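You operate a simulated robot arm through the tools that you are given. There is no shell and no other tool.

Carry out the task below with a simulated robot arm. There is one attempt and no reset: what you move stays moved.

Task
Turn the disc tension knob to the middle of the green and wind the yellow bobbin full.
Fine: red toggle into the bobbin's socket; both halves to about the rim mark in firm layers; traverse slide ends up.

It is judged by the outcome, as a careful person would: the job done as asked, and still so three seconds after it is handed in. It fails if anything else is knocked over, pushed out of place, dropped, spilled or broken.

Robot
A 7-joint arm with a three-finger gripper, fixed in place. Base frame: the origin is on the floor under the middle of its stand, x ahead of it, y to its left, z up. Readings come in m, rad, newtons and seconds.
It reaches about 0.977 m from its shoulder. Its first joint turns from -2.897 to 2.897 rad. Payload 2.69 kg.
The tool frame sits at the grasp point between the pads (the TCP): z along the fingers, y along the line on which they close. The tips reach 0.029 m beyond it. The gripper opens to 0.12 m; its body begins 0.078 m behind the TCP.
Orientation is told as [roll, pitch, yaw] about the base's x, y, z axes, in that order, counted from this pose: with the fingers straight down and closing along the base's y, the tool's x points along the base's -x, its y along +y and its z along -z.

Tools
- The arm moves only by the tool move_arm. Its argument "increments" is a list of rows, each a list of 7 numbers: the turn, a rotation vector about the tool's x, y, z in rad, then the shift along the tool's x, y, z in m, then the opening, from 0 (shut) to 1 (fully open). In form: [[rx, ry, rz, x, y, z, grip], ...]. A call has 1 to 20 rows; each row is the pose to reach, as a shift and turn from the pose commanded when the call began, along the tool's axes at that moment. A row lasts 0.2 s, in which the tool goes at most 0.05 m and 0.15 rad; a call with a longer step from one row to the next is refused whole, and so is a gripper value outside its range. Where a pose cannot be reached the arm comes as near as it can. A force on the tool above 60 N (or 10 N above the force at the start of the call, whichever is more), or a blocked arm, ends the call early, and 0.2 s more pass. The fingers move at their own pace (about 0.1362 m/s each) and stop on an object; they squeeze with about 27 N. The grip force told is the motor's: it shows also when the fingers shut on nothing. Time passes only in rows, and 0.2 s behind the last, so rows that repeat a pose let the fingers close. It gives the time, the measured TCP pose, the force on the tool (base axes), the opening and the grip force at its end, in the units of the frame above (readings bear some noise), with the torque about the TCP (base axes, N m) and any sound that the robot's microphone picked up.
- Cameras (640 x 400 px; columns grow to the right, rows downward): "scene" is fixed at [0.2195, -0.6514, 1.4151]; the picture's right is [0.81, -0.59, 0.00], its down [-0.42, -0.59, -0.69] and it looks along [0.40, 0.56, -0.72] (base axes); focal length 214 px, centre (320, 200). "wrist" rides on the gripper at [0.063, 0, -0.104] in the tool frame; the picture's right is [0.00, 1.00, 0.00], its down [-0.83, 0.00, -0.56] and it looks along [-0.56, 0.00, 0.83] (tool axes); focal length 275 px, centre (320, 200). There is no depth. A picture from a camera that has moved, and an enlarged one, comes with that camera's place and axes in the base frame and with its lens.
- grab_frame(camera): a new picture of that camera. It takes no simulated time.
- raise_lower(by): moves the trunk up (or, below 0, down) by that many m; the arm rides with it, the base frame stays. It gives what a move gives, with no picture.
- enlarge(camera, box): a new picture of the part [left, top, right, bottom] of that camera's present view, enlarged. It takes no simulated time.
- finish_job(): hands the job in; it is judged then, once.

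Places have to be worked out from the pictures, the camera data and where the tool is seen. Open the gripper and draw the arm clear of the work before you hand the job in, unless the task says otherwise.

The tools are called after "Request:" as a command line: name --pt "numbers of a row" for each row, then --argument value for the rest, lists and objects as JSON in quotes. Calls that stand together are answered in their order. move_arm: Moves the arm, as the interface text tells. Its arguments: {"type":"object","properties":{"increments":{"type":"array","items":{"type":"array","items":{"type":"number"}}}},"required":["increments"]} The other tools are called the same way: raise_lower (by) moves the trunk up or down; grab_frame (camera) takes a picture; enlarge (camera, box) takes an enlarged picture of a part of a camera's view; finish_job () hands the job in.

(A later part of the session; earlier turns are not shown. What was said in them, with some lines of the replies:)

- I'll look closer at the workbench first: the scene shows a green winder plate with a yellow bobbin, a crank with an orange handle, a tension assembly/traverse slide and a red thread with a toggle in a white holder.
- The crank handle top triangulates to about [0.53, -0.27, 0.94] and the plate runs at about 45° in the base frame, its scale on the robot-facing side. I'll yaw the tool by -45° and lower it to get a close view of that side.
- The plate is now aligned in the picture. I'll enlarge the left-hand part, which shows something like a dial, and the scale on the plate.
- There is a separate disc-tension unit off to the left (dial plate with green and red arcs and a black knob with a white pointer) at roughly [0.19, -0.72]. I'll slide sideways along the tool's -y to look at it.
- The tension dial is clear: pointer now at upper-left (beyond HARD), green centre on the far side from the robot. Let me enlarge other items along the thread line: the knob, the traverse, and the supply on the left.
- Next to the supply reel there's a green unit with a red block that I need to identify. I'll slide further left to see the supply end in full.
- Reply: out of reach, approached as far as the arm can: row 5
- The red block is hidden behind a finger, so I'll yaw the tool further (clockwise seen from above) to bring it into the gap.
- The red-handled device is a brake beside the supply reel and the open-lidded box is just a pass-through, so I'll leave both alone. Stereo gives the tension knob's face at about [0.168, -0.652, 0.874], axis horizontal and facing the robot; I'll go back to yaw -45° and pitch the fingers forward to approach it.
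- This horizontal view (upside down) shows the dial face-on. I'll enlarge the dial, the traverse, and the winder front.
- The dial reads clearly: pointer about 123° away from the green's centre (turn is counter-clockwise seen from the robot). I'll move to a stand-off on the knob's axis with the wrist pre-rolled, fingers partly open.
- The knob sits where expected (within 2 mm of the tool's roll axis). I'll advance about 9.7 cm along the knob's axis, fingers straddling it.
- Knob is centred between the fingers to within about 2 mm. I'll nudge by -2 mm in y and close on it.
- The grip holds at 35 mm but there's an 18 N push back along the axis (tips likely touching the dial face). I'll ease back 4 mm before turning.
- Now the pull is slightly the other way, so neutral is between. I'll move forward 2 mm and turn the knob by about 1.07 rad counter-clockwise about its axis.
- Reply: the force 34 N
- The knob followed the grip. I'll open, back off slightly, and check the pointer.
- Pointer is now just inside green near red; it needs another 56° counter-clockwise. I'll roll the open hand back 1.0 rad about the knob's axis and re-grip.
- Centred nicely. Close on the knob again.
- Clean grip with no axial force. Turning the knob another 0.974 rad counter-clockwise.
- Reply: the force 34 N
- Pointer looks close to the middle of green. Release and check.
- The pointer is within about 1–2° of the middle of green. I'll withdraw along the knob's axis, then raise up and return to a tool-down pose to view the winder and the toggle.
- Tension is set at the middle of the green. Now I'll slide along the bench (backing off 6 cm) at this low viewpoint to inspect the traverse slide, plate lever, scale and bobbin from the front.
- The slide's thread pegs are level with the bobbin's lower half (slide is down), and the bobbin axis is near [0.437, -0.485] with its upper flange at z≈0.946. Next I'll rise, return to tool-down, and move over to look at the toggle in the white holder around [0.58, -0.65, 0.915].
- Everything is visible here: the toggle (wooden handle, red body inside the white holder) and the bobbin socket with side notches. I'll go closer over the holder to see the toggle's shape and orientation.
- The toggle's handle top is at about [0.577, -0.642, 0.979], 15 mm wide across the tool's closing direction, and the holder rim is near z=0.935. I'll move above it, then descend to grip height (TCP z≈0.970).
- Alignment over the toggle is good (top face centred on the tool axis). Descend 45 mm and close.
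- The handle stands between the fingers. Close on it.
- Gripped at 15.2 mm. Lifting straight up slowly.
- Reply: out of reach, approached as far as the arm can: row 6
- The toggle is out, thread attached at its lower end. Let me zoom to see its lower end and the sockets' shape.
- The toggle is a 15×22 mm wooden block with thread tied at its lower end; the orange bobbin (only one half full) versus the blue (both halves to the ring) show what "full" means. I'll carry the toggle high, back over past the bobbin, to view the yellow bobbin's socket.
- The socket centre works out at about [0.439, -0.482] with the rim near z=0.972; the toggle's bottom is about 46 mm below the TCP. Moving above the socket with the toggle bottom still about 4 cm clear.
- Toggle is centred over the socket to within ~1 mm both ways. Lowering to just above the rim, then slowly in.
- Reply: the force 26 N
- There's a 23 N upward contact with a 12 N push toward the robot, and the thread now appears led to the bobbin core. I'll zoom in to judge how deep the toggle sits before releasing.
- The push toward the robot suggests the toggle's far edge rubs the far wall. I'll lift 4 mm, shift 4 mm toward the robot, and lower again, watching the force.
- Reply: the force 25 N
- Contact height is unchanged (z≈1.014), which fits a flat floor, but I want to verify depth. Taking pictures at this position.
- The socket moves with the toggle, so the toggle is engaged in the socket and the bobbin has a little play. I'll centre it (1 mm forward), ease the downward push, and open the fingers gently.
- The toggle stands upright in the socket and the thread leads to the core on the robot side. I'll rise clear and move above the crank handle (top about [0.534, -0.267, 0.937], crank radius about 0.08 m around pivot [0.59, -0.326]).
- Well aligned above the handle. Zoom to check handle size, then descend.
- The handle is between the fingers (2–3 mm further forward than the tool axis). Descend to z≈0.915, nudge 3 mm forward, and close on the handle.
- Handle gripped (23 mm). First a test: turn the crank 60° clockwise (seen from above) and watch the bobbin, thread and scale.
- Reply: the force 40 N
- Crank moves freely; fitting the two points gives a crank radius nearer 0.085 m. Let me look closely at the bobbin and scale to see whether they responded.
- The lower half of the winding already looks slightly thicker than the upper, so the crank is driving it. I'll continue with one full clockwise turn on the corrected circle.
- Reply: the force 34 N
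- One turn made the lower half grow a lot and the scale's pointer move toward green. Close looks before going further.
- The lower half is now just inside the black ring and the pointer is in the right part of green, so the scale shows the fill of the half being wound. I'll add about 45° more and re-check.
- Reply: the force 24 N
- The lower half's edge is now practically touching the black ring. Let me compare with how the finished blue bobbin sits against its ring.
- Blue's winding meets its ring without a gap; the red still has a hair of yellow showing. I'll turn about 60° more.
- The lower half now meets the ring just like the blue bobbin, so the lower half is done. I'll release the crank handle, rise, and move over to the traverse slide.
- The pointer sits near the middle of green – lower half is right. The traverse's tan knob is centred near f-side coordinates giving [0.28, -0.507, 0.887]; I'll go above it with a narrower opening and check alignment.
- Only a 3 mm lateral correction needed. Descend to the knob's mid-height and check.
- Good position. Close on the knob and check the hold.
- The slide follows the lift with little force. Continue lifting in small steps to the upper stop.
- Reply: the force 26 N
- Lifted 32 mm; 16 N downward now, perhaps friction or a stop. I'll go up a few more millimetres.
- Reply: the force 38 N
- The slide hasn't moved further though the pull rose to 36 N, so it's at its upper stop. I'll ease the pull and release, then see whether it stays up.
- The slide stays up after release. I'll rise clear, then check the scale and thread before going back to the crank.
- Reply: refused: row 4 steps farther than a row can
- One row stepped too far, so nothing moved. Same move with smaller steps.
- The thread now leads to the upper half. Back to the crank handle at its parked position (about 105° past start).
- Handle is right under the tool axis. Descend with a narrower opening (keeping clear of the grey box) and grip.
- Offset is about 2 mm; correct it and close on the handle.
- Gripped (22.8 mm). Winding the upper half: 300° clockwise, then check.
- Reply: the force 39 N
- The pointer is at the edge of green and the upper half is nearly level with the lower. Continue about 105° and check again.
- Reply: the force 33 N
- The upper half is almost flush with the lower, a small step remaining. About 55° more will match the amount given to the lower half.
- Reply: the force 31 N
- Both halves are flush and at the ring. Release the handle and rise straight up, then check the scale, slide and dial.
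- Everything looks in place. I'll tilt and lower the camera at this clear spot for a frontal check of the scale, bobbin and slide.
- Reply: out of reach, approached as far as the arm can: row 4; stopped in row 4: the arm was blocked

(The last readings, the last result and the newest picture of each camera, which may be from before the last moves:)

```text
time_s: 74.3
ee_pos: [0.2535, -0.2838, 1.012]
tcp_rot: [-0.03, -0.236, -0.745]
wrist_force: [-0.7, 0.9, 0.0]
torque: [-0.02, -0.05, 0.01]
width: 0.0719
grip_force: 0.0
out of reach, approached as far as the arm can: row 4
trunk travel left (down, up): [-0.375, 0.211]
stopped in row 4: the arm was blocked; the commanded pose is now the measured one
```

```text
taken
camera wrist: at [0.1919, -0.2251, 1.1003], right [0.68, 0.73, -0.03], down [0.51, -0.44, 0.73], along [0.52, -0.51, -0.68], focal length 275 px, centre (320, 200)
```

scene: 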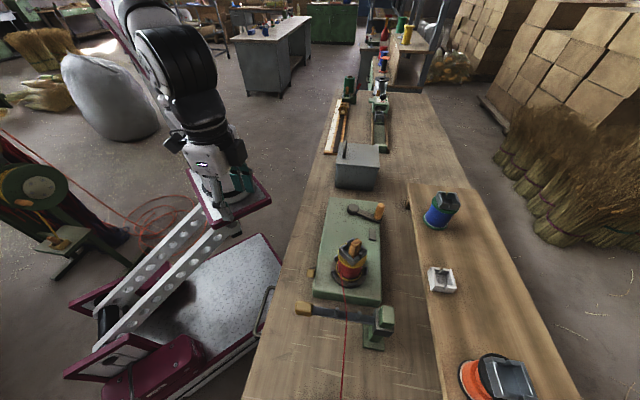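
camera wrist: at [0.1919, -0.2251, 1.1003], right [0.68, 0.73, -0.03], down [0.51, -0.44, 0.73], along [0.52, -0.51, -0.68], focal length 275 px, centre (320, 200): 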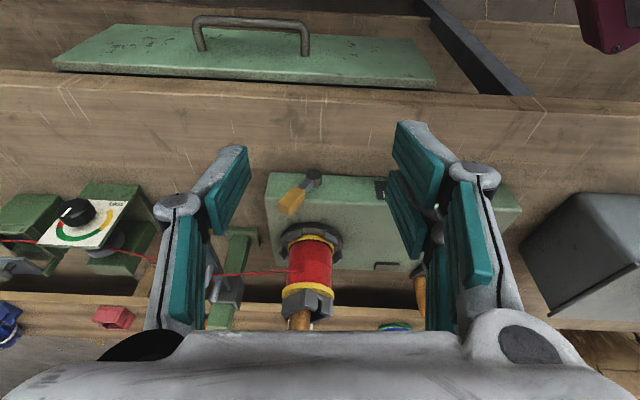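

The arm folded to a joint limit there (no contact force), which is close enough for a look. Zooming in on the items.

Request:
enlarge --camera "wrist" --box '[250, 160, 400, 330]'

Request:
enlarge --camera "wrist" --box '[30, 170, 150, 270]'

Request:
enlarge --camera "wrist" --box '[190, 200, 350, 330]'

Request:
enlarge --camera "scene" --box '[280, 180, 420, 370]'

```text
2.35 times, centred on (325, 245) of wrist
camera zoom: at [0.1919, -0.2251, 1.1003], right [0.68, 0.73, -0.03], down [0.51, -0.44, 0.73], along [0.52, -0.51, -0.68], focal length 648 px, centre (308, 94)
```

zoom: 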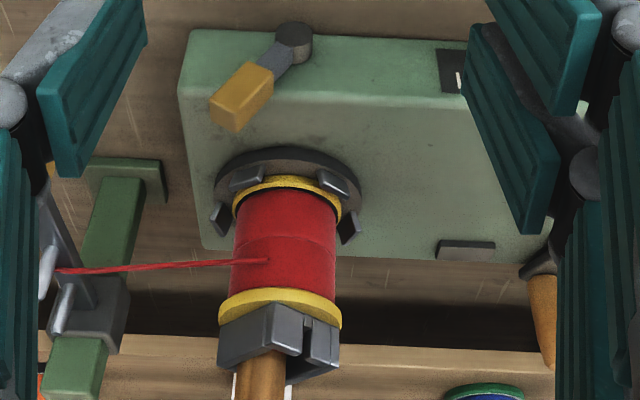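

```text
4.00 times, centred on (90, 220) of wrist
camera zoom: at [0.1919, -0.2251, 1.1003], right [0.68, 0.73, -0.03], down [0.51, -0.44, 0.73], along [0.52, -0.51, -0.68], focal length 1101 px, centre (1240, 120)
```

zoom: 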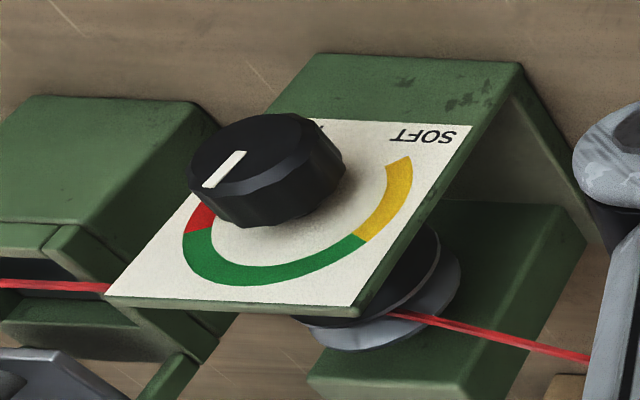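

```text
3.08 times, centred on (270, 265) of wrist
camera zoom: at [0.1919, -0.2251, 1.1003], right [0.68, 0.73, -0.03], down [0.51, -0.44, 0.73], along [0.52, -0.51, -0.68], focal length 847 px, centre (474, 0)
```

zoom: 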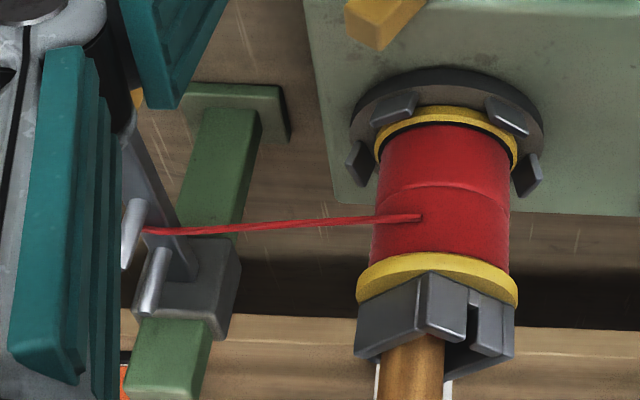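

```text
2.11 times, centred on (350, 275) of scene
camera zoom: at [0.2195, -0.6514, 1.4151], right [0.81, -0.59, 0.0], down [-0.42, -0.59, -0.69], along [0.4, 0.56, -0.72], focal length 452 px, centre (257, 42)
```

zoom: 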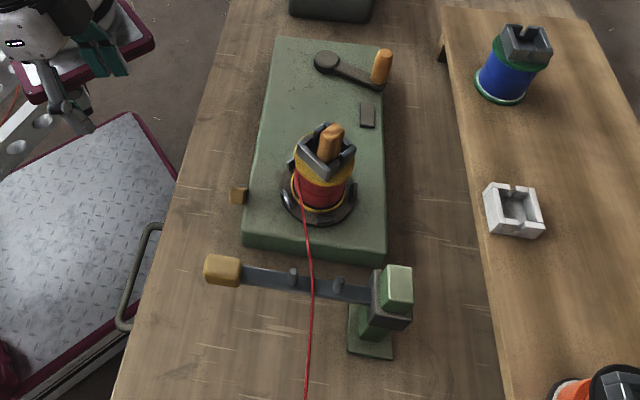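

Both halves look equal and the slide is up with the thread on the upper half. I'll shift sideways to bring the scale into view between the fingers.

Request:
move_arm --pt "0 0 0 0 0.03 -0.02 0.6" --pt "0 0 0 0 0.06 -0.04 0.6" --pt "0 0 0 0 0.09 -0.05 0.6" --pt "0 0 0 0 0.12 -0.05 0.6"

Request:
grab_frame --camera "wrist"

```text
time_s: 74.8
ee_pos: [0.2731, -0.2447, 1.0085]
tcp_rot: [-0.019, -0.027, -0.732]
wrist_force: [-0.2, 0.7, -0.6]
torque: [-0.02, -0.02, -0.02]
width: 0.072
grip_force: 0.0
out of reach, approached as far as the arm can: row 2
trunk travel left (down, up): [-0.375, 0.211]
stopped in row 2: the arm was blocked; the commanded pose is now the measured one
```

```text
taken
camera wrist: at [0.2255, -0.1992, 1.1121], right [0.67, 0.75, -0.02], down [0.62, -0.54, 0.58], along [0.42, -0.4, -0.82], focal length 275 px, centre (320, 200)
```

wrist: 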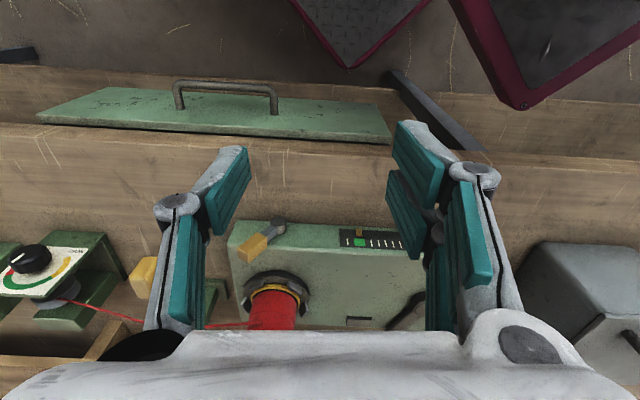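

Request:
enlarge --camera "wrist" --box '[320, 215, 420, 265]'

Request:
enlarge --camera "scene" --box '[330, 225, 380, 300]'

```text
6.40 times, centred on (370, 240) of wrist
camera zoom: at [0.2255, -0.1992, 1.1121], right [0.67, 0.75, -0.02], down [0.62, -0.54, 0.58], along [0.42, -0.4, -0.82], focal length 1762 px, centre (0, -56)
```

zoom: 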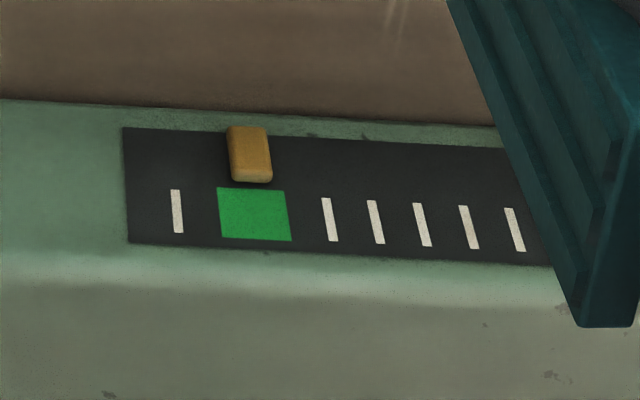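

```text
5.33 times, centred on (355, 262) of scene
camera zoom: at [0.2195, -0.6514, 1.4151], right [0.81, -0.59, 0.0], down [-0.42, -0.59, -0.69], along [0.4, 0.56, -0.72], focal length 1144 px, centre (133, -133)
```

zoom: 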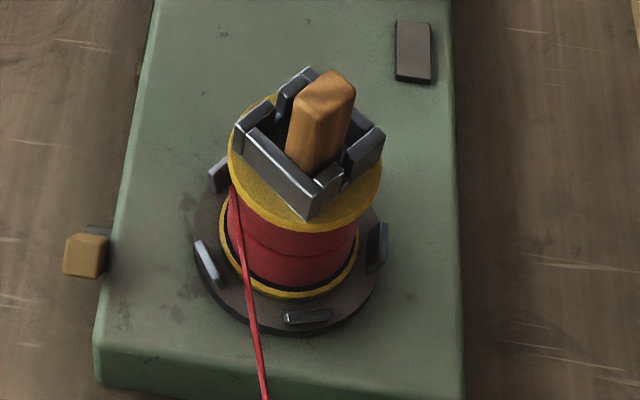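

The pointer stands at the middle of green and both halves are flush at the ring. I'll raise the arm clear with the gripper open before handing in.

Request:
move_arm --pt "0 0 0 0 0 -0.03 1" --pt "0 0 0 0 0 -0.06 1" --pt "0 0 0 0 0 -0.09 1" --pt "0 0 0 0 0 -0.12 1" --pt "0 0 0 0 0 -0.15 1" --pt "0 0 0 0 0 -0.15 1"

Request:
grab_frame --camera "scene"

Request:
grab_frame --camera "wrist"

```text
time_s: 75.6
ee_pos: [0.276, -0.2398, 1.0523]
tcp_rot: [-0.012, 0.142, -0.724]
wrist_force: [-0.3, -0.1, 1.2]
torque: [-0.01, -0.02, -0.02]
width: 0.12
grip_force: 0.1
trunk travel left (down, up): [-0.375, 0.211]
stopped in row 3: the arm was blocked; the commanded pose is now the measured one
```

```text
taken
```

scene: 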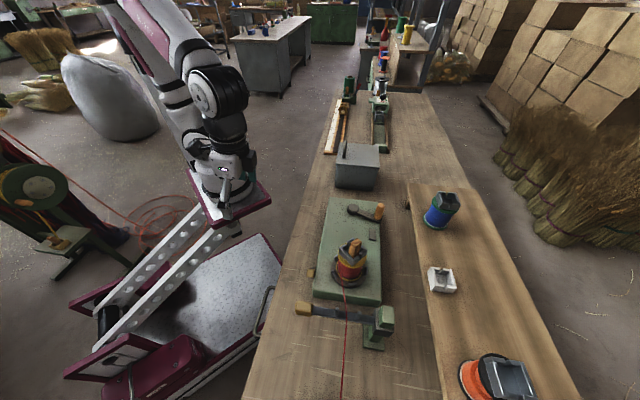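

```text
taken
camera wrist: at [0.2405, -0.2071, 1.1653], right [0.66, 0.75, -0.01], down [0.68, -0.59, 0.43], along [0.32, -0.29, -0.9], focal length 275 px, centre (320, 200)
```

wrist: 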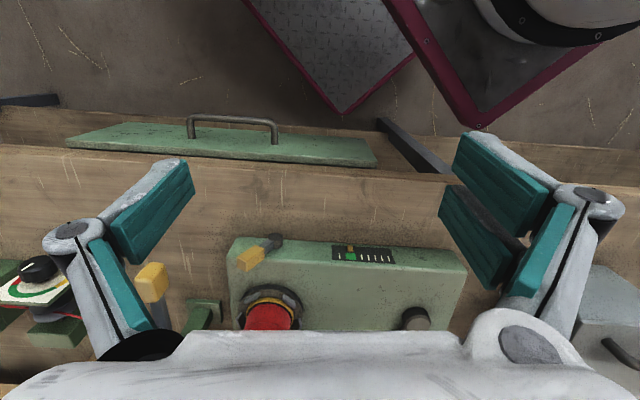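

The arm is folded close to its own stand but clear of the work; I'll ease it out of that fold slightly so it rests freely, well above the bench.

Request:
move_arm --pt "0 0 0 -0.02 0 -0.01 1" --pt "0 0 0 -0.05 0 -0.03 1" --pt "0 0 0 -0.08 0 -0.06 1" --pt "0 0 0 -0.1 0 -0.1 1" --pt "0 0 0 -0.1 0 -0.14 1" --pt "0 0 0 -0.1 0 -0.14 1"

Request:
enlarge --camera "scene" --box '[280, 180, 480, 380]'

Request:
grab_frame --camera "wrist"

```text
time_s: 77.0
ee_pos: [0.3648, -0.3169, 1.1753]
tcp_rot: [-0.012, 0.14, -0.725]
wrist_force: [-0.4, -0.1, -0.8]
torque: [0.02, 0.0, -0.01]
width: 0.1199
grip_force: 0.0
trunk travel left (down, up): [-0.375, 0.211]
```

```text
2.00 times, centred on (380, 280) of scene
camera zoom: at [0.2195, -0.6514, 1.4151], right [0.81, -0.59, 0.0], down [-0.42, -0.59, -0.69], along [0.4, 0.56, -0.72], focal length 429 px, centre (200, 40)
```

zoom: 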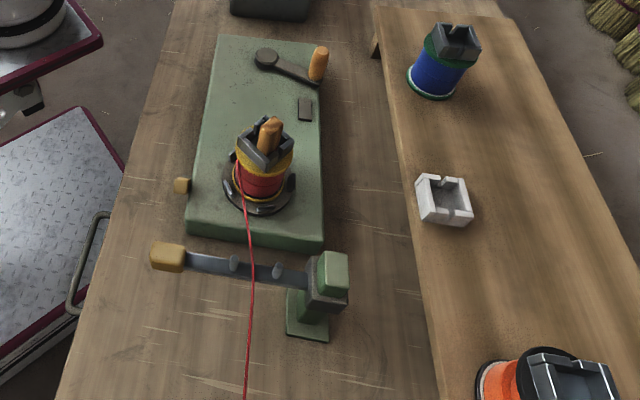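

```text
taken
camera wrist: at [0.3296, -0.2843, 1.2904], right [0.66, 0.75, -0.01], down [0.68, -0.59, 0.44], along [0.32, -0.29, -0.9], focal length 275 px, centre (320, 200)
```

wrist: 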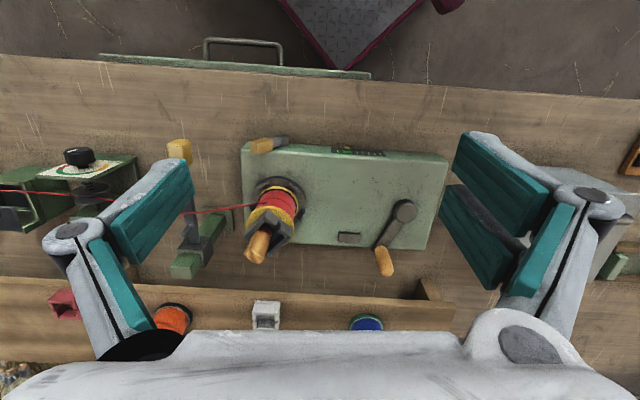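

The arm hangs free above the bench with the gripper open. The tension knob is at the middle of the green and the toggle is in the bobbin's socket. Both halves are wound to the rim mark and the slide is up. Nothing else has been disturbed, so I'm handing the job in.

Request:
finish_job

```text
The job is handed in.
```

The yellow bobbin is wound full, and the job is handed in.

- **Tension knob:** it points to within about 4° of the middle of the green, on the HARD side.
- **Toggle:** the red thread's toggle stands upright in the yellow bobbin's socket.
- **Winding:** I set the tension first, then wound both halves to the black rim mark. They're level with each other, and the winder's scale read at or near the middle of its green for each half.
- **Traverse slide:** it's at its upper stop and stayed there when I let go.

I left the levers, the other bobbins and the supply side alone, and in the last pictures nothing looked disturbed. The gripper is open and the arm is clear of the work.
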